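You operate a simulated robot arm through the tools that you are given. There is no shell and no other tool.

Carry out the task below with a simulated two-armed robot. There is one attempt and no reset: what you move stays moved.

Task
Top the white bin up to about the red line.
Fine: by the jog button alone; fan on before any powder runs and left on; pull the gate knob out and push it shut after.

It is judged by the outcome, as a careful person would: the job done as asked, and still so three seconds after it is handed in. It fails if anything else is knocked over, pushed out of place, dropped, spilled or broken.

Robot
Two 7-joint arms with two-finger parallel grippers on one trunk that stands fixed in place. Base frame: the origin is at the foot of the trunk, x ahead of it, y to its left, z up. Units: mm, degrees, N and s.
The left shoulder is at [110, 169, 1316], the right one opposite. With the tool pointing down near the work surface each hand reaches from about 100 to 340 mm from the base axis, measured 20 degrees to its own side. Payload 1.57 kg a hand.
The tool frame of a hand sits at the grasp point between the pads (the TCP): z along the fingers, y along the line on which they close. The tips reach 30 mm beyond it. Largest opening 80 mm; finger width 17, thickness 12; the body of the gripper, 40 by 82 mm, starts 80 mm behind the TCP.
Orientation is told as [roll, pitch, yaw] about the base's x, y, z axes, in that order, counted from this pose: with the fingers straight down and closing along the base's y, the tool's x points along the base's -x, its y along +y and its z along -z.

Tools
- The arms move only by the tool servo_tool. It takes "left_targets", "right_targets" or both (then of equal length, played together; a hand with none holds still); each is a list of rows, each a list of 3 entries, a list of its own where there are three numbers: the turn, a rotation vector about the tool's x, y, z in degrees, then the shift along the tool's x, y, z in mm, then the finger opening in mm, from 0 to 80. In form: [[[ax, ay, az], [dx, dy, dz], hand], ...]. A call has 1 to 20 rows; each row shifts and turns the commanded pose from where the row before left it, along the tool's axes as they then stand. A row lasts 0.2 s, in which the tool goes at most 50 mm and 8.6 degrees; a call with a longer step from one row to the next is refused whole, and so is a gripper value outside its range. Where a pose cannot be reached the arm comes as near as it can. A force on the tool above 70 N (or 10 N above the force at the start of the call, whichever is more), or a blocked arm, ends the call early, and 0.2 s more pass. The fingers move at their own pace (about 72 mm/s each) and stop on an object; they squeeze with about 31 N. The grip force told is the motor's: it shows also when the fingers shut on nothing. Time passes only in rows, and 0.2 s behind the last, so rows that do not move let the fingers close. It gives the time, the measured TCP pose, the force on the tool (base axes), the opening and the grip force at its end, in the units of the frame above (readings bear some noise), with the torque about the TCP (base axes, N m) and any sound that the robot's microphone picked up.
- Cameras (640 x 400 px; columns grow to the right, rows downward): "scene" is now at [157.2, 0.3, 1493.7]; the picture's right is [-0.00, -1.00, 0.00], its down [-0.79, 0.00, -0.61] and it looks along [0.61, -0.00, -0.79] (base axes); focal length 340 px, centre (320, 200). "left" rides on the left gripper at [72, 7, -122] in its tool frame; the picture's right is [-0.09, 1.00, 0.00], its down [-0.84, -0.08, -0.54] and it looks along [-0.54, -0.05, 0.84] (tool axes); focal length 238 px, centre (320, 200). "right" rides on the right gripper at [72, -7, -122] in its tool frame; the picture's right is [0.09, 1.00, 0.00], its down [-0.84, 0.08, -0.54] and it looks along [-0.54, 0.05, 0.84] (tool axes); focal length 238 px, centre (320, 200). There is no depth. A picture from a camera that has moved, and an enlarged one, comes with that camera's place and axes in the base frame and with its lens.
- camera(camera): a new picture of that camera. It takes no simulated time.
- raise_lower(by): slides the trunk up (or, below 0, down) by that many mm; the arms and the scene camera ride with it, the base frame stays. It gives what a move gives, with no picture.
- head_to(pan, tilt): turns the head with the scene camera to pan (to the left, within 86 degrees either way) and tilt (down, from -29 to 69), counted from straight ahead of the robot. It gives what a move gives.
- enlarge(camera, box): a new picture of the part [left, top, right, bottom] of that camera's present view, enlarged. It takes no simulated time.
- sign_off(): hands the job in; it is judged then, once.

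Nothing tells you positions but the pictures and the camera data. Unless the task says otherwise, let go and move clear before handing in.

The tools are called after ">>>" as name(argument=value, ...) on one line, values as JSON. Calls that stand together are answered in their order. servo_tool: Moves the arms, as the interface text tells. Its arguments: {"type":"object","properties":{"left_targets":{"type":"array","items":{"type":"array"}},"right_targets":{"type":"array","items":{"type":"array"}}},"required":[]} The other tools are called the same way: raise_lower (by) slides the trunk up or down; head_to (pan, tilt) turns the head that bears the scene camera; camera (camera) takes a picture; enlarge (camera, box) takes an enlarged picture of a part of a camera's view; sign_off () hands the job in.

At the start:

```text
t: 0.0
left_tcp_pos: [547.5, 454.4, 864.3]
left_tcp_rot: [0.0, 0.1, 0.0]
left_force: [0.3, 0.7, 0.0]
left_ft_torque: [0.01, 0.01, 0.04]
left_gripper_width: 80.1
left_gripper_force: 0.1
right_tcp_pos: [707.1, -134.2, 888.3]
right_tcp_rot: [0.0, 0.0, 0.1]
right_force: [-0.7, -0.2, -1.0]
right_ft_torque: [-0.03, 0.02, -0.01]
right_gripper_width: 79.9
right_gripper_force: 0.1
trunk travel left (down, up): [-630.0, 260.0]
head pan, tilt: [-0.1, 52.4]
```

scene: 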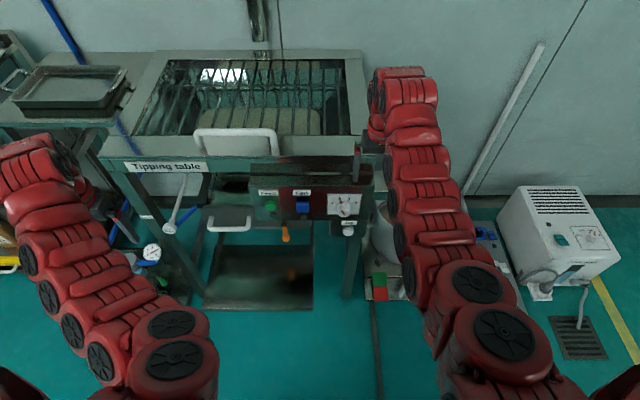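
right: 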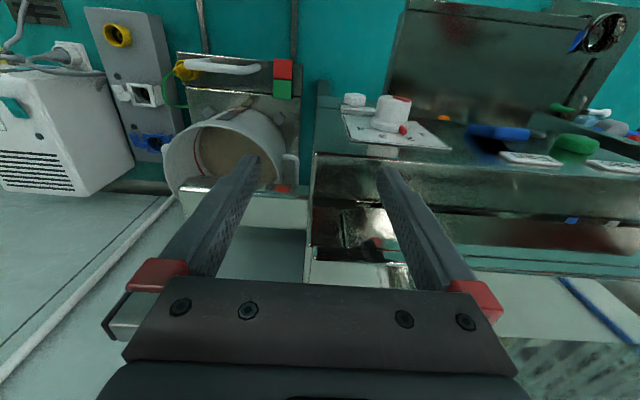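
left: 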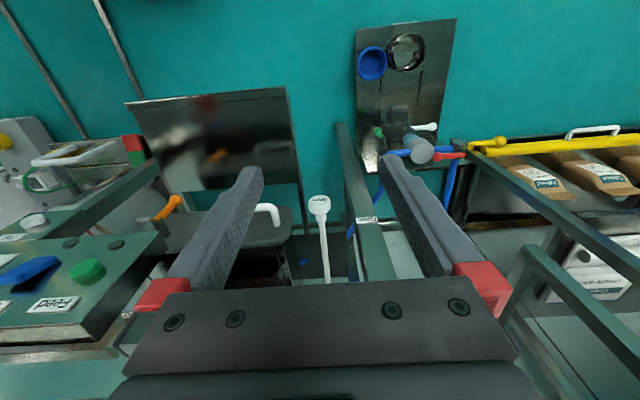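

I see a tipping table with a control panel (green and blue buttons, a rotary switch, a small "Jog" button), a white bin on the right on some platform, and a grey unit at the far right. Next I look at the panel and the surroundings more closely before moving anything.

>>> enlarge(camera="scene", box=[230, 150, 390, 250])

>>> enlarge(camera="scene", box=[340, 190, 500, 310])

>>> enlarge(camera="right", box=[80, 0, 340, 200])

>>> enlarge(camera="right", box=[320, 60, 640, 260])

>>> enlarge(camera="left", box=[0, 100, 320, 300])

>>> enlarge(camera="left", box=[320, 0, 640, 200])

```text
4.00 times, centred on (310, 200) of scene
camera zoom: at [157.2, 0.3, 1493.7], right [0.0, -1.0, 0.0], down [-0.79, 0.0, -0.61], along [0.61, 0.0, -0.79], focal length 1358 px, centre (360, 200)
```

zoom: 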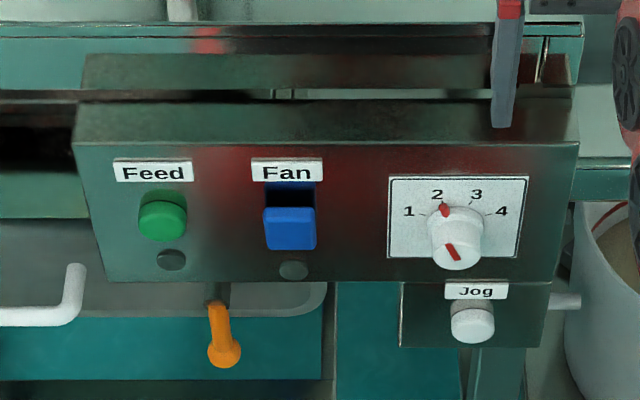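

```text
3.33 times, centred on (420, 250) of scene
camera zoom: at [157.2, 0.3, 1493.7], right [0.0, -1.0, 0.0], down [-0.79, 0.0, -0.61], along [0.61, 0.0, -0.79], focal length 1132 px, centre (-13, 33)
```

zoom: 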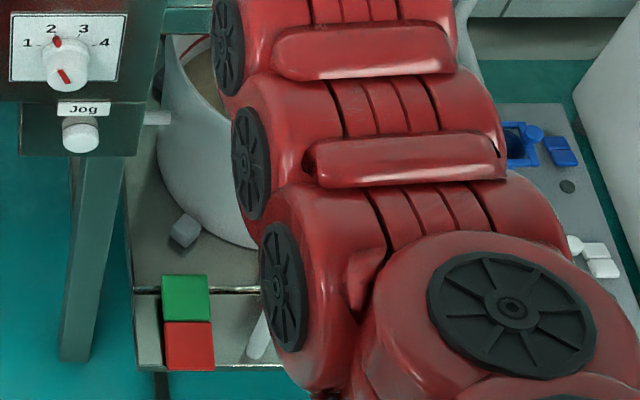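

```text
2.00 times, centred on (210, 100) of right
camera zoom: at [633.4, -141.1, 1012.4], right [-0.09, 1.0, 0.0], down [0.84, 0.08, 0.54], along [0.54, 0.05, -0.84], focal length 477 px, centre (540, 400)
```

zoom: 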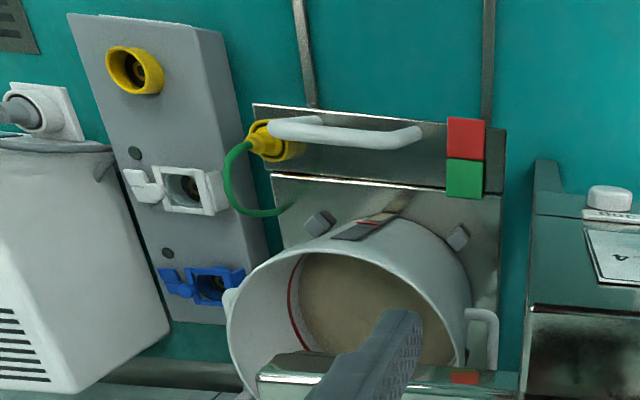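

```text
2.00 times, centred on (480, 160) of right
camera zoom: at [633.4, -141.1, 1012.4], right [-0.09, 1.0, 0.0], down [0.84, 0.08, 0.54], along [0.54, 0.05, -0.84], focal length 477 px, centre (0, 280)
```

zoom: 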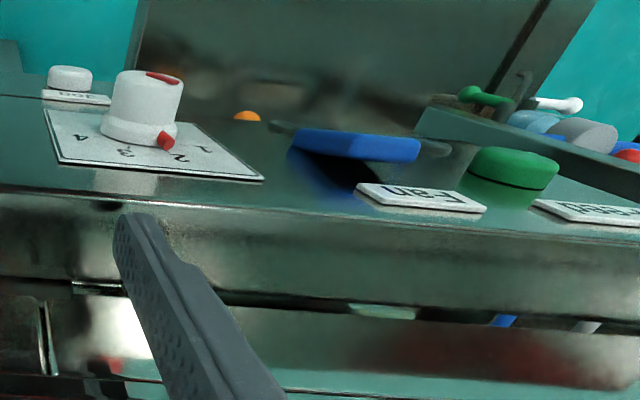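

```text
2.00 times, centred on (160, 200) of left
camera zoom: at [475.2, 462.8, 988.9], right [0.09, 1.0, 0.0], down [0.84, -0.08, 0.54], along [0.54, -0.05, -0.84], focal length 477 px, centre (640, 200)
```

zoom: 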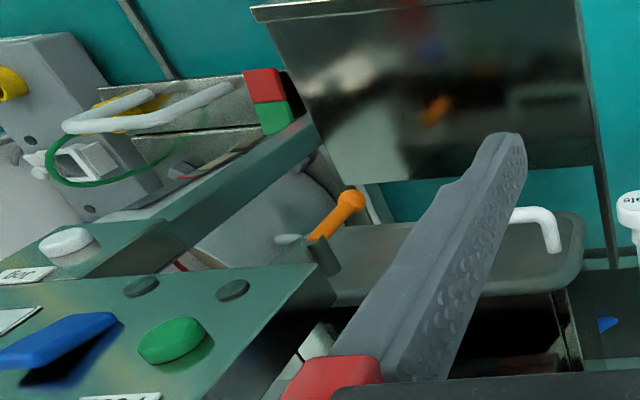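

```text
2.00 times, centred on (480, 100) of left
camera zoom: at [475.2, 462.8, 988.9], right [0.09, 1.0, 0.0], down [0.84, -0.08, 0.54], along [0.54, -0.05, -0.84], focal length 477 px, centre (0, 400)
```

zoom: 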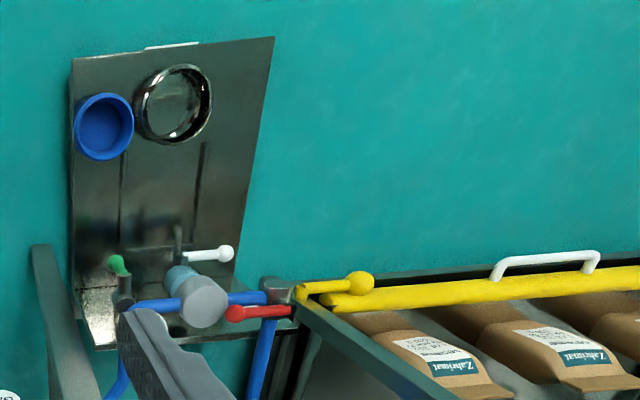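

The wrist pictures are upside down relative to the scene. I found a panel with Feed (green), Fan (blue rocker), a dial at 2 and Jog (white), and I still need to identify the gate knob, so I enlarge the white knob, the label near it and the valve area.

>>> enlarge(camera="scene", box=[90, 140, 330, 290])

>>> enlarge(camera="left", box=[240, 120, 440, 290])

>>> enlarge(camera="scene", box=[100, 20, 400, 170])

>>> enlarge(camera="scene", box=[480, 180, 640, 380])

>>> head_to(pan=0, tilt=20)

>>> camera(camera="scene")

```text
2.67 times, centred on (210, 215) of scene
camera zoom: at [157.2, 0.3, 1493.7], right [0.0, -1.0, 0.0], down [-0.79, 0.0, -0.61], along [0.61, 0.0, -0.79], focal length 905 px, centre (613, 160)
```

zoom: 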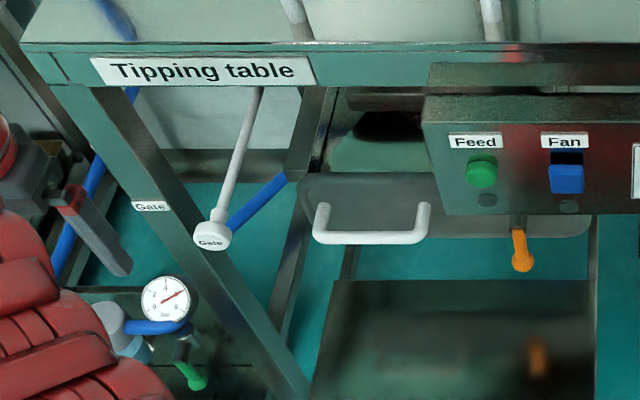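

```text
2.35 times, centred on (340, 205) of left
camera zoom: at [475.2, 462.8, 988.9], right [0.09, 1.0, 0.0], down [0.84, -0.08, 0.54], along [0.54, -0.05, -0.84], focal length 561 px, centre (273, 188)
```

zoom: 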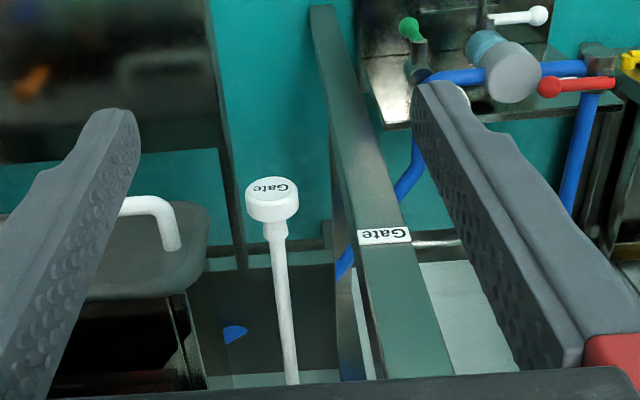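

```text
2.13 times, centred on (250, 95) of scene
camera zoom: at [157.2, 0.3, 1493.7], right [0.0, -1.0, 0.0], down [-0.79, 0.0, -0.61], along [0.61, 0.0, -0.79], focal length 724 px, centre (469, 424)
```

zoom: 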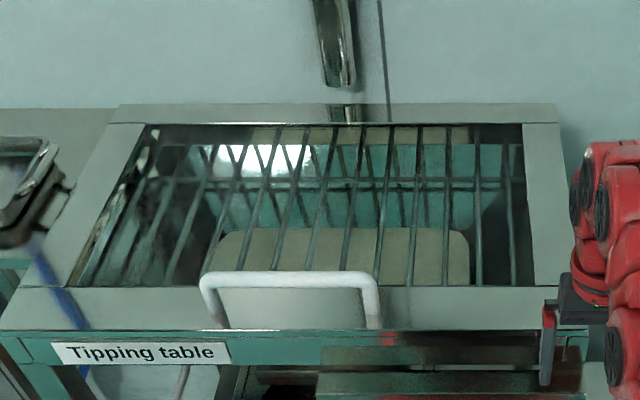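

```text
2.00 times, centred on (560, 280) of scene
camera zoom: at [157.2, 0.3, 1493.7], right [0.0, -1.0, 0.0], down [-0.79, 0.0, -0.61], along [0.61, 0.0, -0.79], focal length 679 px, centre (-160, 40)
```

zoom: 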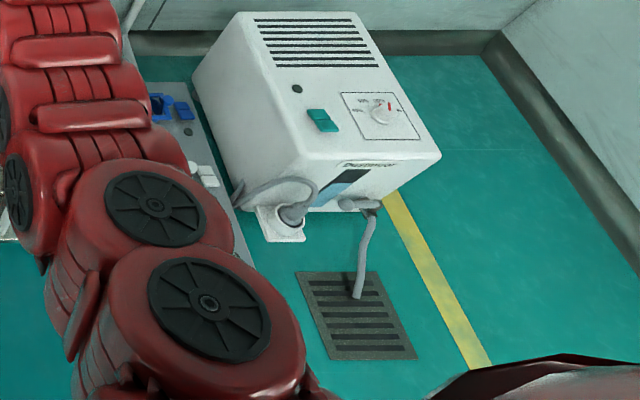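

```text
t: 1.0
left_tcp_pos: [546.1, 454.9, 864.8]
left_tcp_rot: [0.0, 0.1, 0.1]
left_force: [0.1, 0.2, 0.0]
left_ft_torque: [-0.04, 0.0, -0.01]
left_gripper_width: 79.8
left_gripper_force: 0.0
right_tcp_pos: [706.2, -135.4, 888.4]
right_tcp_rot: [-0.1, -0.1, 0.1]
right_force: [-0.6, -0.2, -0.5]
right_ft_torque: [0.0, 0.02, 0.02]
right_gripper_width: 80.1
right_gripper_force: 0.0
trunk travel left (down, up): [-630.0, 260.0]
head pan, tilt: [0.0, 20.0]
```

```text
taken
camera scene: at [175.6, 0.5, 1542.3], right [0.0, -1.0, 0.0], down [-0.34, 0.0, -0.94], along [0.94, 0.0, -0.34], focal length 340 px, centre (320, 200)
```

scene: 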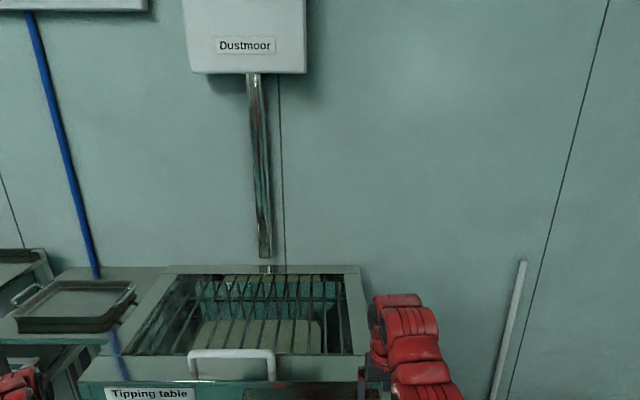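

The gate knob is the white round knob labelled "Gate" on the long rod below the table's left side; the red line is a ring on the inside of the bin. I look around further with the head before moving the arms.

>>> head_to(pan=-30, tilt=60)

>>> camera(camera="scene")

>>> head_to(pan=40, tilt=50)

>>> camera(camera="scene")

>>> head_to(pan=-8, tilt=50)

>>> camera(camera="scene")

```text
t: 2.0
left_tcp_pos: [547.5, 454.4, 865.7]
left_tcp_rot: [0.1, 0.0, -0.1]
left_force: [0.0, -0.1, 0.7]
left_ft_torque: [0.0, 0.02, 0.0]
left_gripper_width: 80.0
left_gripper_force: 0.0
right_tcp_pos: [705.9, -135.3, 889.0]
right_tcp_rot: [0.1, 0.0, -0.1]
right_force: [-0.6, 1.0, 0.6]
right_ft_torque: [0.02, 0.0, 0.01]
right_gripper_width: 80.0
right_gripper_force: 0.1
trunk travel left (down, up): [-630.0, 260.0]
head pan, tilt: [-30.0, 60.0]
```

```text
taken
camera scene: at [140.2, -32.9, 1484.3], right [-0.5, -0.87, 0.0], down [-0.75, 0.43, -0.5], along [0.43, -0.25, -0.87], focal length 340 px, centre (320, 200)
```

scene: 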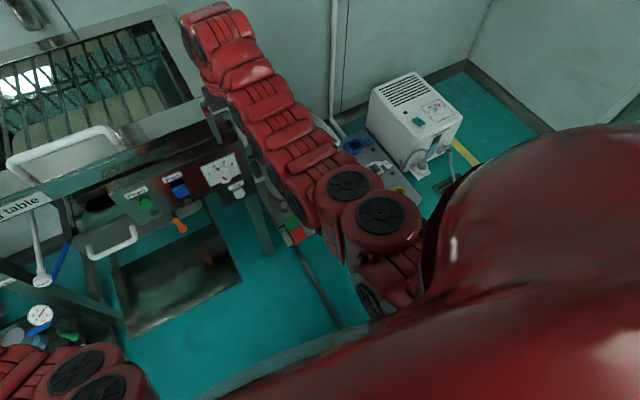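

```text
t: 3.5
left_tcp_pos: [547.7, 455.3, 863.7]
left_tcp_rot: [-0.1, -0.1, -0.1]
left_force: [-1.0, -0.9, -0.6]
left_ft_torque: [-0.03, -0.01, -0.03]
left_gripper_width: 80.0
left_gripper_force: 0.1
right_tcp_pos: [706.4, -135.3, 888.8]
right_tcp_rot: [0.0, 0.0, 0.0]
right_force: [-0.1, 0.1, -0.7]
right_ft_torque: [0.0, 0.0, 0.0]
right_gripper_width: 80.0
right_gripper_force: 0.1
trunk travel left (down, up): [-630.0, 260.0]
head pan, tilt: [40.0, 50.0]
```

```text
taken
camera scene: at [141.5, 49.9, 1496.8], right [0.64, -0.77, 0.0], down [-0.59, -0.49, -0.64], along [0.49, 0.41, -0.77], focal length 340 px, centre (320, 200)
```

scene: 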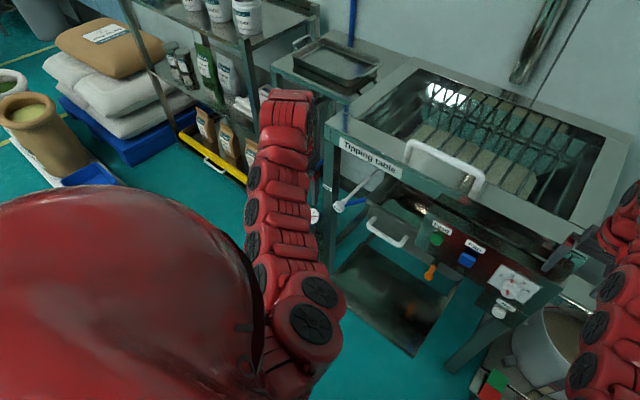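

```text
t: 4.6
left_tcp_pos: [547.6, 454.3, 865.8]
left_tcp_rot: [-0.1, -0.1, -0.1]
left_force: [-0.2, -0.5, 0.1]
left_ft_torque: [-0.03, 0.01, 0.03]
left_gripper_width: 79.9
left_gripper_force: 0.1
right_tcp_pos: [705.6, -134.0, 887.7]
right_tcp_rot: [0.0, 0.0, 0.1]
right_force: [-0.1, -0.5, 0.2]
right_ft_torque: [-0.01, -0.04, -0.01]
right_gripper_width: 79.9
right_gripper_force: 0.2
trunk travel left (down, up): [-630.0, 260.0]
head pan, tilt: [-8.0, 50.0]
```

```text
taken
camera scene: at [158.7, -10.2, 1496.8], right [-0.14, -0.99, 0.0], down [-0.76, 0.11, -0.64], along [0.64, -0.09, -0.77], focal length 340 px, centre (320, 200)
```

scene: 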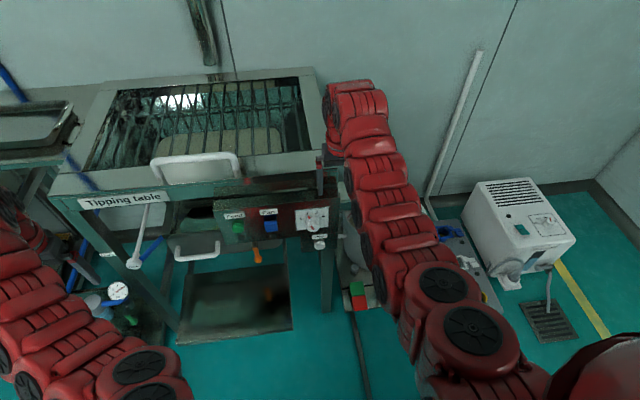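

By triangulating the scene and wrist pictures I put Fan at about [691, 47, 772], Feed at [692, 130, 780], Jog at [694, -82, 645] and the gate knob at [698, 441, 657] with its rod running along +x. Next I enlarge the Fan rocker, Jog button and bin from the right wrist to see their shape.

>>> enlarge(camera="right", box=[440, 90, 600, 190])

>>> enlarge(camera="right", box=[320, 70, 480, 170])

>>> enlarge(camera="right", box=[150, 90, 310, 190])

>>> enlarge(camera="left", box=[0, 120, 160, 220])

>>> enlarge(camera="scene", box=[200, 180, 360, 280])

```text
4.00 times, centred on (520, 140) of right
camera zoom: at [633.5, -141.0, 1012.4], right [-0.09, 1.0, 0.0], down [0.84, 0.08, 0.54], along [0.54, 0.05, -0.84], focal length 953 px, centre (-480, 440)
```

zoom: 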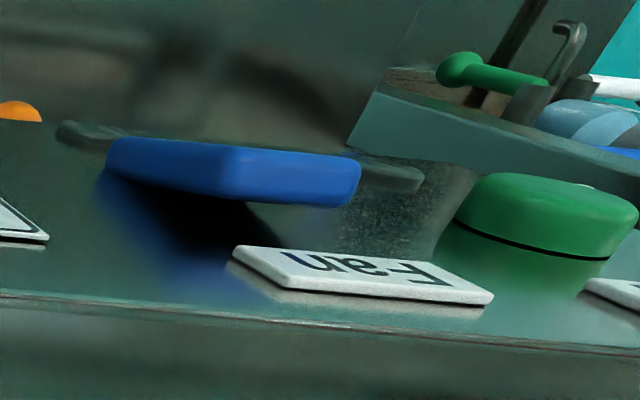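

```text
4.00 times, centred on (400, 120) of right
camera zoom: at [633.5, -141.0, 1012.4], right [-0.09, 1.0, 0.0], down [0.84, 0.08, 0.54], along [0.54, 0.05, -0.84], focal length 953 px, centre (0, 520)
```

zoom: 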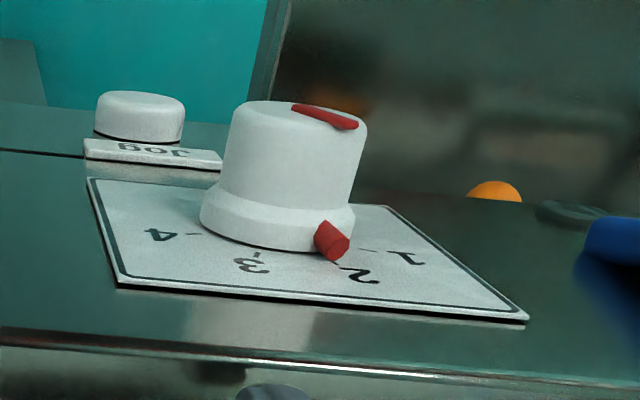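

```text
4.00 times, centred on (230, 140) of right
camera zoom: at [633.5, -141.0, 1012.4], right [-0.09, 1.0, 0.0], down [0.84, 0.08, 0.54], along [0.54, 0.05, -0.84], focal length 953 px, centre (680, 440)
```

zoom: 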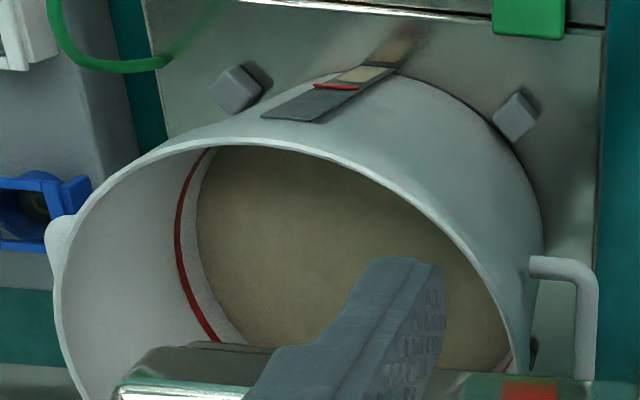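

```text
4.00 times, centred on (80, 170) of left
camera zoom: at [475.2, 462.8, 989.0], right [0.09, 1.0, 0.0], down [0.84, -0.08, 0.54], along [0.54, -0.05, -0.84], focal length 953 px, centre (1280, 320)
```

zoom: 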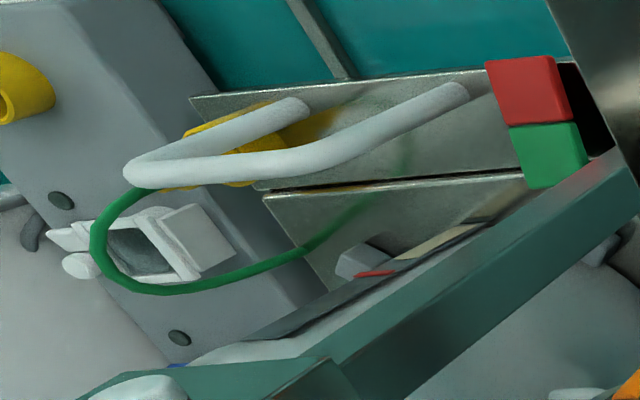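

```text
4.00 times, centred on (280, 230) of scene
camera zoom: at [158.7, -10.2, 1496.8], right [-0.14, -0.99, 0.0], down [-0.76, 0.11, -0.64], along [0.64, -0.09, -0.77], focal length 1358 px, centre (480, 80)
```

zoom: 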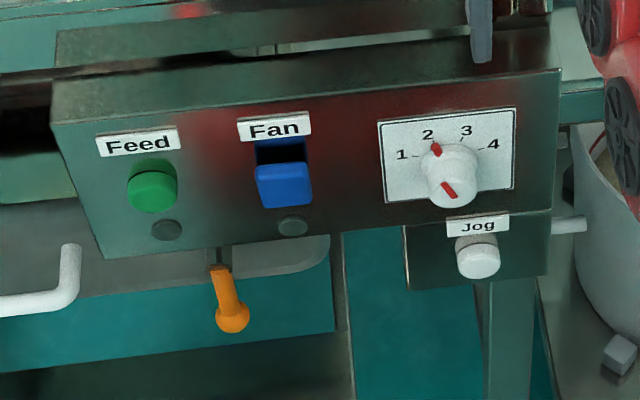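

The bin carries a sight strip on its front (tan powder below a red mark) and a red ring inside, and a spout sits over its back. The Fan and Jog controls stand proud of the panel with lamps under Feed and Fan. I now draw the right arm back and to the right so the scene camera gets a clear view of the bin.

>>> servo_tool(right_targets=[[[0, 0, 0], [30, 0, 0], 80], [[0, 0, 0], [40, 0, 0], 80], [[0, 0, 0], [40, 0, 0], 80], [[0, 0, 0], [40, 0, 0], 80], [[0, 0, 0], [40, 0, 0], 80], [[0, 0, 0], [30, -30, 0], 80], [[0, 0, 0], [10, -40, 0], 80], [[0, 0, 0], [0, -40, 0], 80], [[0, 0, 0], [0, -40, 0], 80], [[0, 0, 0], [0, -40, 0], 80], [[0, 0, 0], [0, -40, 0], 80], [[0, 0, 0], [0, -40, 0], 80]])

>>> camera(camera="scene")

>>> camera(camera="right")

```text
t: 7.2
left_tcp_pos: [546.3, 453.3, 865.9]
left_tcp_rot: [0.0, 0.1, 0.0]
left_force: [0.1, -0.2, 0.8]
left_ft_torque: [0.05, -0.04, 0.03]
left_gripper_width: 80.3
left_gripper_force: 0.0
right_tcp_pos: [623.3, -394.4, 854.8]
right_tcp_rot: [0.0, 0.0, 0.0]
right_force: [1.2, 0.0, -0.1]
right_ft_torque: [-0.02, 0.01, 0.01]
right_gripper_width: 80.0
right_gripper_force: 0.1
right hand out of reach, approached as far as the arm can: row 3, 4, 5, 6, 7
trunk travel left (down, up): [-630.0, 260.0]
head pan, tilt: [-8.0, 50.0]
```

```text
taken
camera scene: at [158.7, -11.5, 1496.8], right [-0.14, -0.99, 0.0], down [-0.76, 0.11, -0.64], along [0.64, -0.09, -0.77], focal length 340 px, centre (320, 200)
```

scene: 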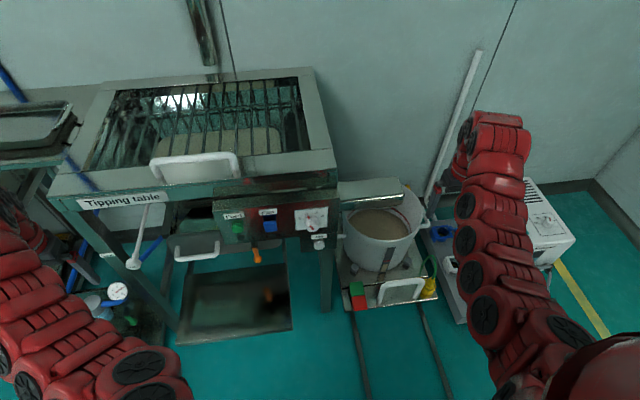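

```text
taken
camera right: at [550.9, -401.2, 978.5], right [-0.09, 1.0, 0.0], down [0.84, 0.08, 0.54], along [0.54, 0.05, -0.84], focal length 238 px, centre (320, 200)
```

right: 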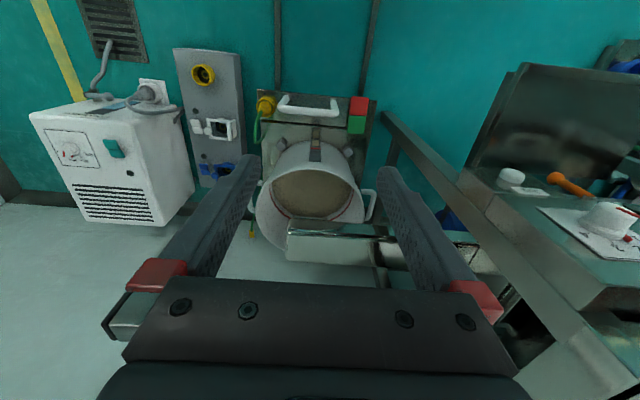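

The bin is now clear in the scene view, standing on a trolley plate with a spout over it; the right hand could not come back as far as asked, but it is clear. I enlarge the bin, its sight strip and the trolley.

>>> enlarge(camera="scene", box=[320, 170, 460, 320])

>>> enlarge(camera="right", box=[230, 80, 400, 250])

>>> enlarge(camera="scene", box=[350, 190, 430, 270])

>>> enlarge(camera="right", box=[460, 140, 640, 260])

```text
2.67 times, centred on (390, 245) of scene
camera zoom: at [158.7, -11.5, 1496.8], right [-0.14, -0.99, 0.0], down [-0.76, 0.11, -0.64], along [0.64, -0.09, -0.77], focal length 905 px, centre (133, 80)
```

zoom: 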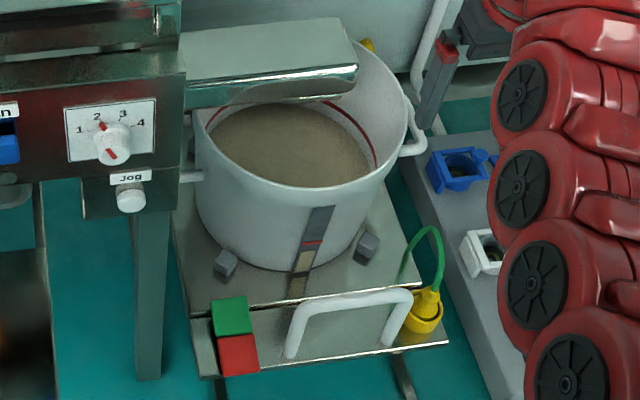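

```text
2.35 times, centred on (315, 165) of right
camera zoom: at [550.9, -401.2, 978.5], right [-0.09, 1.0, 0.0], down [0.84, 0.08, 0.54], along [0.54, 0.05, -0.84], focal length 561 px, centre (332, 282)
```

zoom: 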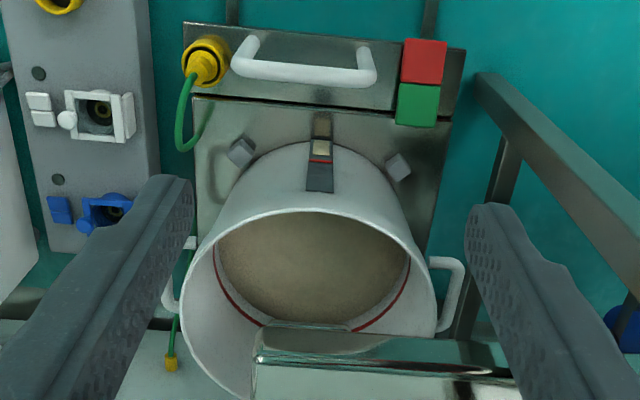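

```text
5.00 times, centred on (390, 230) of scene
camera zoom: at [158.7, -11.5, 1496.8], right [-0.14, -0.99, 0.0], down [-0.76, 0.11, -0.64], along [0.64, -0.09, -0.77], focal length 1697 px, centre (-30, 50)
```

zoom: 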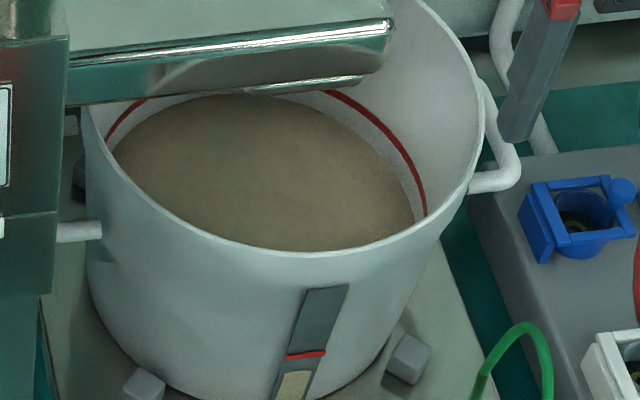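

```text
3.33 times, centred on (550, 200) of right
camera zoom: at [550.9, -401.2, 978.5], right [-0.09, 1.0, 0.0], down [0.84, 0.08, 0.54], along [0.54, 0.05, -0.84], focal length 794 px, centre (-447, 200)
```

zoom: 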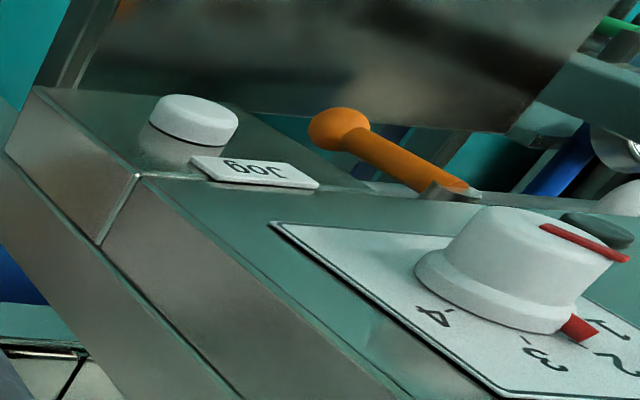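

The sight strip shows powder (tan) a little under the red mark, and the bin stands low on a trolley well clear of the hands. Both hands have free space below, so I lower the trunk 150 mm to bring the panel and gate knob within reach of a forward-pointing tool.

>>> raise_lower(by=-150)

>>> head_to(pan=0, tilt=48)

>>> camera(camera="scene")

>>> camera(camera="left")

>>> camera(camera="right")

```text
t: 9.0
left_tcp_pos: [548.1, 456.3, 714.5]
left_tcp_rot: [0.0, 0.0, 0.1]
left_force: [-0.1, -0.3, 0.6]
left_ft_torque: [0.0, -0.01, -0.03]
left_gripper_width: 80.0
left_gripper_force: 0.1
right_tcp_pos: [623.5, -393.6, 705.0]
right_tcp_rot: [0.0, 0.0, 0.0]
right_force: [0.5, 0.4, -0.3]
right_ft_torque: [-0.02, -0.02, -0.02]
right_gripper_width: 79.9
right_gripper_force: 0.0
trunk travel left (down, up): [-480.0, 410.0]
head pan, tilt: [-8.0, 50.0]
```

```text
t: 9.7
left_tcp_pos: [546.7, 454.9, 714.4]
left_tcp_rot: [0.0, 0.0, 0.0]
left_force: [0.6, 1.1, 0.5]
left_ft_torque: [0.0, -0.04, 0.0]
left_gripper_width: 80.1
left_gripper_force: 0.1
right_tcp_pos: [624.2, -393.0, 704.8]
right_tcp_rot: [0.0, 0.1, 0.0]
right_force: [0.3, 0.2, 0.1]
right_ft_torque: [0.0, 0.05, -0.01]
right_gripper_width: 79.9
right_gripper_force: 0.1
trunk travel left (down, up): [-480.0, 410.0]
head pan, tilt: [0.0, 48.0]
```

```text
taken
camera scene: at [161.2, 0.3, 1349.6], right [0.0, -1.0, 0.0], down [-0.74, 0.0, -0.67], along [0.67, 0.0, -0.74], focal length 340 px, centre (320, 200)
```

scene: 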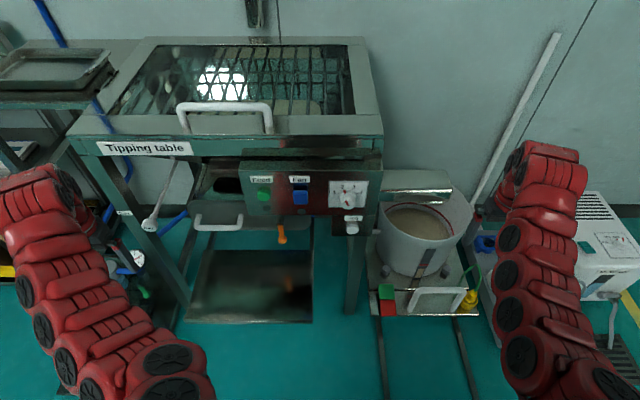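

```text
taken
camera left: at [475.1, 462.8, 839.0], right [0.09, 1.0, 0.0], down [0.84, -0.08, 0.54], along [0.54, -0.05, -0.84], focal length 238 px, centre (320, 200)
```

left: 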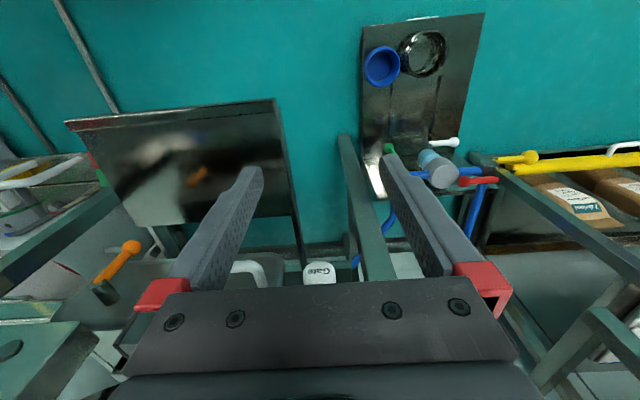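

```text
taken
camera right: at [551.0, -399.9, 828.9], right [-0.09, 1.0, 0.0], down [0.84, 0.08, 0.54], along [0.54, 0.05, -0.84], focal length 238 px, centre (320, 200)
```

right: 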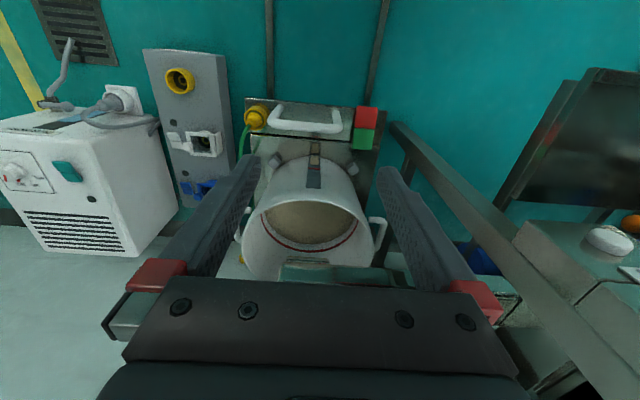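

Both bin gauges (strip and inner ring) are in plain view of the scene camera now. I pitch the left tool forward in free space, where nothing is near, to see how the arm settles with the fingers pointing at the machine.

>>> servo_tool(left_targets=[[[0, -8, 0], [0, 0, 0], 80], [[0, -8, 0], [0, 0, 0], 80], [[0, -8, 0], [0, 0, 0], 80], [[0, -8, 0], [0, 0, 0], 80], [[0, -8, 0], [0, 0, 0], 80], [[0, -8, 0], [0, 0, 0], 60], [[0, -8, 0], [0, 0, 0], 40], [[0, -8, 0], [0, 0, 0], 20], [[0, -8, 0], [0, 0, 0], 0], [[0, -8, 0], [0, 0, 0], 0], [[0, 0, 0], [0, 0, 0], 0]])

>>> camera(camera="scene")

>>> camera(camera="left")

```text
t: 12.1
left_tcp_pos: [546.4, 454.5, 715.0]
left_tcp_rot: [0.2, -80.0, 0.0]
left_force: [0.1, 0.5, 0.1]
left_ft_torque: [0.0, 0.02, -0.03]
left_gripper_width: 0.0
left_gripper_force: 21.0
right_tcp_pos: [623.7, -393.1, 704.1]
right_tcp_rot: [0.0, 0.0, 0.1]
right_force: [0.2, -0.6, 0.7]
right_ft_torque: [0.02, -0.01, 0.03]
right_gripper_width: 80.0
right_gripper_force: 0.0
trunk travel left (down, up): [-480.0, 410.0]
head pan, tilt: [0.0, 48.0]
```

```text
taken
camera scene: at [161.0, 0.4, 1349.6], right [0.0, -1.0, 0.0], down [-0.74, 0.0, -0.67], along [0.67, 0.0, -0.74], focal length 340 px, centre (320, 200)
```

scene: 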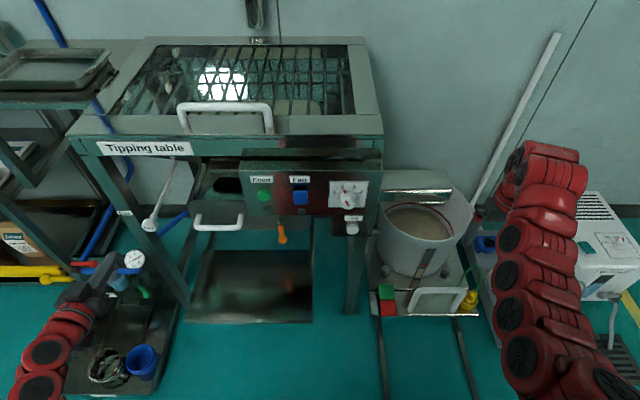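

```text
taken
camera left: at [414.5, 462.8, 667.1], right [0.02, 1.0, 0.09], down [-0.39, -0.08, 0.92], along [0.92, -0.05, 0.39], focal length 238 px, centre (320, 200)
```

left: 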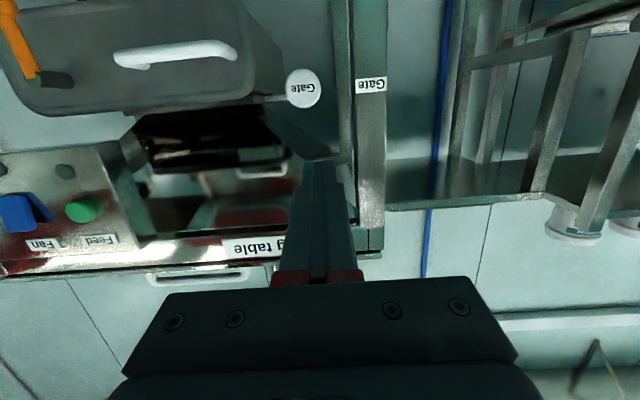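

The forward-pointing pose works well (pitch -80). The new baseline confirms the gate knob at about [705, 440, 655] and the Fan rocker at [691, 44, 772]; I take a closer look at both before pressing.

>>> enlarge(camera="left", box=[0, 150, 160, 250])

>>> enlarge(camera="left", box=[240, 40, 400, 140])

>>> enlarge(camera="scene", box=[230, 160, 390, 260])

>>> enlarge(camera="scene", box=[370, 170, 480, 300])

```text
4.00 times, centred on (80, 200) of left
camera zoom: at [414.5, 462.8, 667.1], right [0.02, 1.0, 0.09], down [-0.39, -0.08, 0.92], along [0.92, -0.05, 0.39], focal length 953 px, centre (1280, 200)
```

zoom: 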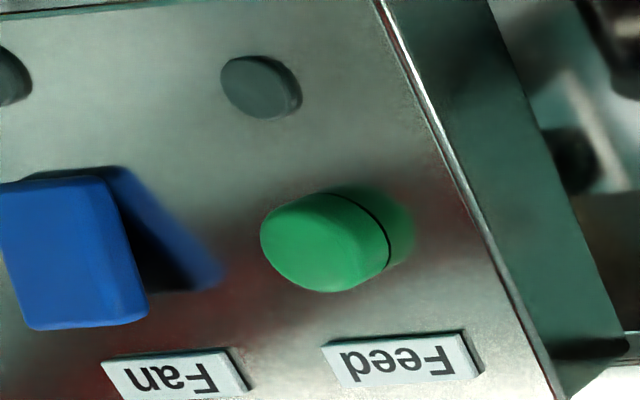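

```text
4.00 times, centred on (320, 90) of left
camera zoom: at [414.5, 462.8, 667.1], right [0.02, 1.0, 0.09], down [-0.39, -0.08, 0.92], along [0.92, -0.05, 0.39], focal length 953 px, centre (320, 640)
```

zoom: 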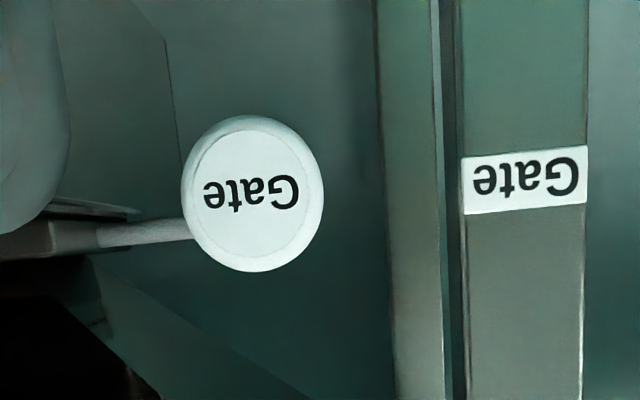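

```text
4.00 times, centred on (310, 210) of scene
camera zoom: at [161.0, 0.4, 1349.6], right [0.0, -1.0, 0.0], down [-0.74, 0.0, -0.67], along [0.67, 0.0, -0.74], focal length 1358 px, centre (360, 160)
```

zoom: 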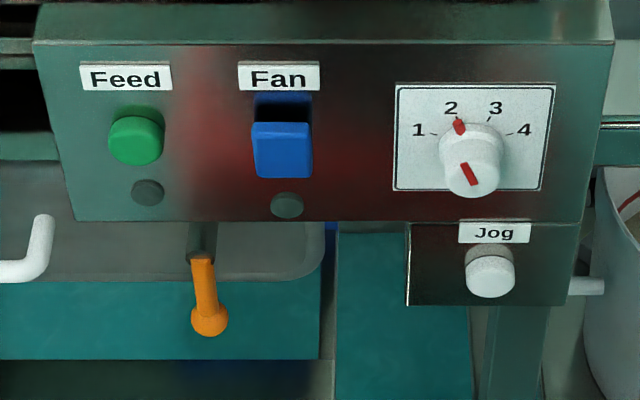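

```text
3.08 times, centred on (425, 235) of scene
camera zoom: at [161.0, 0.4, 1349.6], right [0.0, -1.0, 0.0], down [-0.74, 0.0, -0.67], along [0.67, 0.0, -0.74], focal length 1044 px, centre (-3, 92)
```

zoom: 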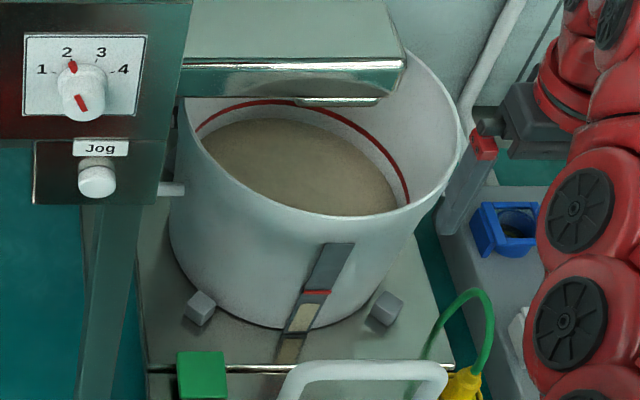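

The Fan is a tilted rocker, its lower edge in against the panel (x about 698) and its top standing out (x about 683, z about 795), so its top half must be pressed. For that height I raise the trunk 100 mm so the arm is not too folded, then bring the closed left fingers in front of the rocker, staying well short of it.

>>> raise_lower(by=100)

>>> servo_tool(left_targets=[[[0, -5, 0], [0, 0, 0], 0], [[0, -5, 0], [0, 0, 0], 0], [[0, 0, 0], [0, -40, 0], 0], [[0, 0, 0], [0, -40, 0], 0], [[0, 0, 0], [0, -40, 0], 0], [[0, 0, 0], [0, -40, 0], 0], [[0, 0, 0], [0, -40, 0], 0], [[0, 0, 0], [0, -40, 0], 0], [[0, 0, 0], [0, -40, 0], 0], [[0, 0, 0], [0, -40, 0], 0], [[0, 0, 0], [0, -40, 10], 0], [[0, 0, 0], [10, -40, 15], 0], [[0, 0, 0], [15, -10, 15], 0], [[0, 0, 0], [0, 0, 0], 0]])

>>> camera(camera="scene")

>>> camera(camera="left")

```text
t: 13.4
left_tcp_pos: [547.7, 455.7, 814.0]
left_tcp_rot: [0.1, -80.0, -0.1]
left_force: [-0.5, -0.3, -0.2]
left_ft_torque: [-0.03, 0.0, -0.01]
left_gripper_width: 0.0
left_gripper_force: 21.4
right_tcp_pos: [624.4, -393.1, 805.4]
right_tcp_rot: [0.0, 0.0, -0.1]
right_force: [-0.4, -0.6, -0.3]
right_ft_torque: [-0.02, -0.01, 0.02]
right_gripper_width: 79.9
right_gripper_force: 0.1
trunk travel left (down, up): [-580.0, 310.0]
head pan, tilt: [0.0, 48.0]
```

```text
t: 16.4
left_tcp_pos: [586.7, 45.3, 788.9]
left_tcp_rot: [89.5, -90.0, -89.5]
left_force: [-0.1, 0.2, 0.0]
left_ft_torque: [0.02, 0.01, 0.03]
left_gripper_width: 0.2
left_gripper_force: 21.0
right_tcp_pos: [623.7, -393.6, 805.2]
right_tcp_rot: [0.1, 0.0, 0.0]
right_force: [1.0, -0.7, 0.9]
right_ft_torque: [0.02, 0.03, 0.0]
right_gripper_width: 79.9
right_gripper_force: 0.1
trunk travel left (down, up): [-580.0, 310.0]
head pan, tilt: [0.0, 48.0]
```

```text
taken
camera scene: at [160.8, 0.2, 1449.6], right [0.0, -1.0, 0.0], down [-0.74, 0.0, -0.67], along [0.67, 0.0, -0.74], focal length 340 px, centre (320, 200)
```

scene: 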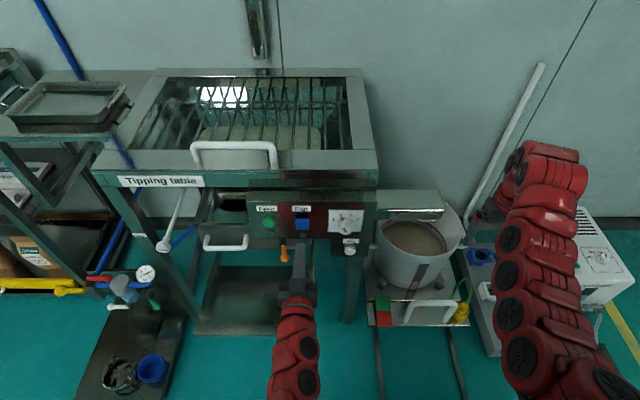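

```text
taken
camera left: at [464.3, 53.6, 718.2], right [0.0, 1.0, 0.09], down [-0.54, -0.08, 0.84], along [0.84, -0.05, 0.54], focal length 238 px, centre (320, 200)
```

left: 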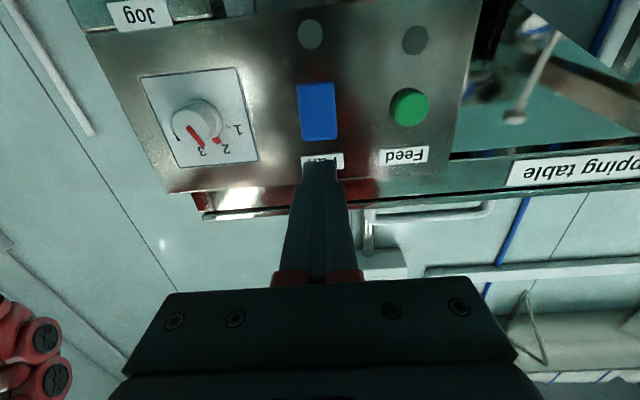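

The closed fingertips are in line with the rocker (y about 45), a little above its upper edge region. I lower slightly to z about 784 and advance to just short of contact.

>>> servo_tool(left_targets=[[[0, 0, 0], [4, 0, 20], 0], [[0, 0, 0], [0, 0, 20], 0], [[0, 0, 0], [0, 0, 16], 0], [[0, 0, 0], [0, 0, 0], 0]])

>>> camera(camera="left")

>>> enlarge(camera="scene", box=[240, 190, 380, 280])

```text
t: 17.4
left_tcp_pos: [642.4, 46.2, 785.3]
left_tcp_rot: [15.6, -90.0, -15.6]
left_force: [0.0, 0.4, -0.5]
left_ft_torque: [-0.01, 0.01, -0.02]
left_gripper_width: 0.0
left_gripper_force: 21.1
right_tcp_pos: [624.2, -393.3, 805.7]
right_tcp_rot: [0.0, -0.1, 0.0]
right_force: [0.4, -0.3, 0.6]
right_ft_torque: [0.0, 0.01, 0.01]
right_gripper_width: 80.1
right_gripper_force: 0.0
trunk travel left (down, up): [-580.0, 310.0]
head pan, tilt: [0.0, 48.0]
```

```text
taken
camera left: at [520.9, 53.2, 714.5], right [0.0, 1.0, 0.09], down [-0.54, -0.08, 0.84], along [0.84, -0.05, 0.54], focal length 238 px, centre (320, 200)
```

left: 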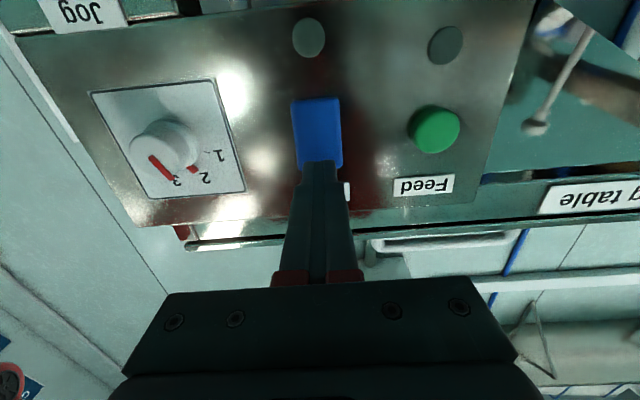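

```text
4.44 times, centred on (310, 235) of scene
camera zoom: at [160.8, 0.3, 1449.6], right [0.0, -1.0, 0.0], down [-0.74, 0.0, -0.67], along [0.67, 0.0, -0.74], focal length 1509 px, centre (364, 44)
```

zoom: 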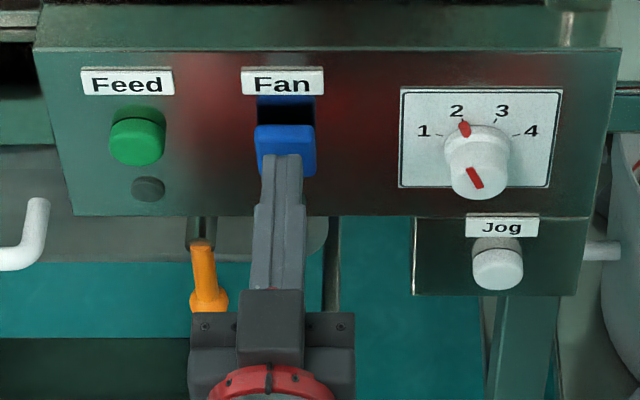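

The fingertips sit just before the rocker's upper half. I push in slowly, in small steps, and watch for force and sound.

>>> servo_tool(left_targets=[[[0, 0, 0], [0, 0, 4], 0], [[0, 0, 0], [0, 0, 4], 0], [[0, 0, 0], [0, 0, 3], 0], [[0, 0, 0], [0, 0, 3], 0], [[0, 0, 0], [0, 0, 3], 0]])

>>> enlarge(camera="scene", box=[240, 190, 380, 280])

>>> camera(camera="left")

```text
t: 18.6
left_tcp_pos: [658.2, 44.8, 786.0]
left_tcp_rot: [145.2, -90.0, -145.2]
left_force: [-24.6, 4.0, -1.2]
left_ft_torque: [0.13, 0.25, 0.12]
left_gripper_width: 0.0
left_gripper_force: 21.8
right_tcp_pos: [621.8, -392.0, 807.6]
right_tcp_rot: [-0.1, -0.1, 0.1]
right_force: [0.0, -0.6, -0.2]
right_ft_torque: [-0.01, 0.01, -0.03]
right_gripper_width: 79.8
right_gripper_force: 0.0
trunk travel left (down, up): [-580.0, 310.0]
head pan, tilt: [0.0, 48.0]
heard: click
```

```text
4.44 times, centred on (310, 235) of scene
camera zoom: at [157.7, 1.1, 1449.9], right [0.0, -1.0, 0.0], down [-0.74, 0.0, -0.67], along [0.67, 0.0, -0.74], focal length 1509 px, centre (364, 44)
```

zoom: 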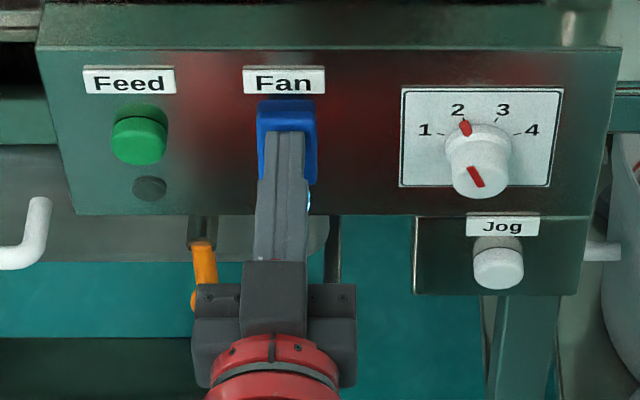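

```text
taken
camera left: at [535.8, 53.1, 715.7], right [0.0, 1.0, 0.09], down [-0.54, -0.08, 0.84], along [0.84, -0.05, 0.54], focal length 238 px, centre (320, 200)
```

left: 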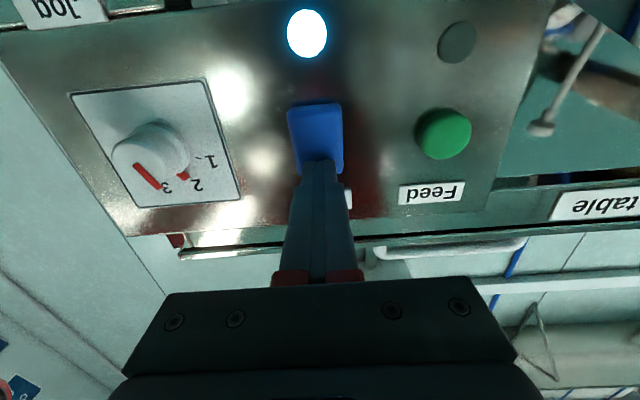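

The click came, the rocker tipped in and its lamp is lit: the fan is on. I back straight off, then lower the trunk 100 mm and bring the left hand in front of the gate knob.

>>> servo_tool(left_targets=[[[0, 0, 0], [0, 0, -10], 0], [[0, 0, 0], [0, 0, -30], 0], [[0, 0, 0], [0, 0, -30], 0], [[0, 0, 0], [0, 0, -20], 0], [[0, 0, 0], [0, 0, 0], 0]])

>>> camera(camera="left")

>>> enlarge(camera="scene", box=[240, 190, 380, 280])

```text
t: 19.8
left_tcp_pos: [570.2, 45.0, 784.3]
left_tcp_rot: [100.8, -90.1, -100.8]
left_force: [-0.4, -0.4, 0.8]
left_ft_torque: [0.01, 0.02, 0.06]
left_gripper_width: 0.0
left_gripper_force: 21.7
right_tcp_pos: [624.4, -393.0, 805.2]
right_tcp_rot: [0.0, 0.0, -0.1]
right_force: [0.0, -0.3, 0.2]
right_ft_torque: [0.03, 0.0, -0.02]
right_gripper_width: 80.0
right_gripper_force: 0.1
trunk travel left (down, up): [-580.0, 310.0]
head pan, tilt: [0.0, 48.0]
```

```text
taken
camera left: at [448.0, 53.3, 714.4], right [0.0, 1.0, 0.09], down [-0.54, -0.08, 0.84], along [0.84, -0.05, 0.54], focal length 238 px, centre (320, 200)
```

left: 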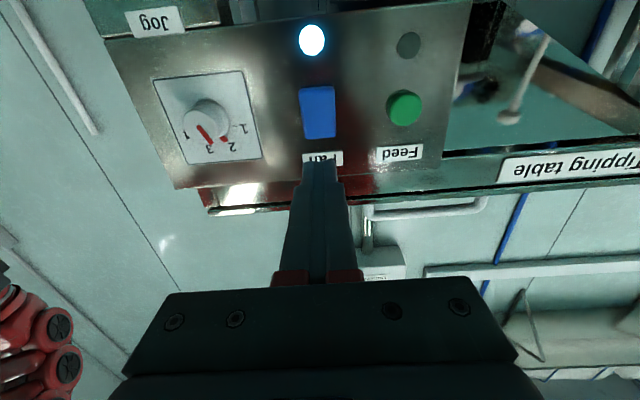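

```text
4.44 times, centred on (310, 235) of scene
camera zoom: at [161.5, 0.3, 1449.5], right [0.0, -1.0, 0.0], down [-0.74, 0.0, -0.67], along [0.67, 0.0, -0.74], focal length 1509 px, centre (364, 44)
```

zoom: 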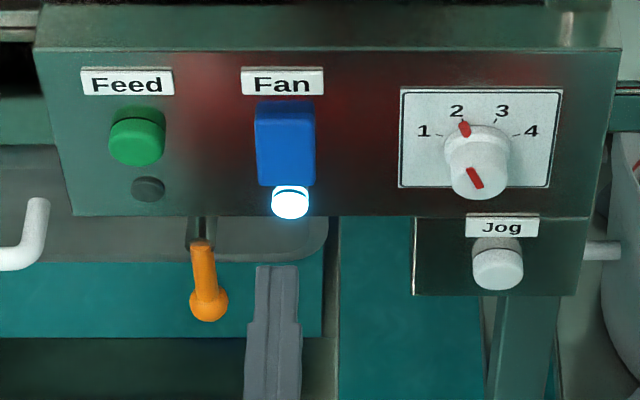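

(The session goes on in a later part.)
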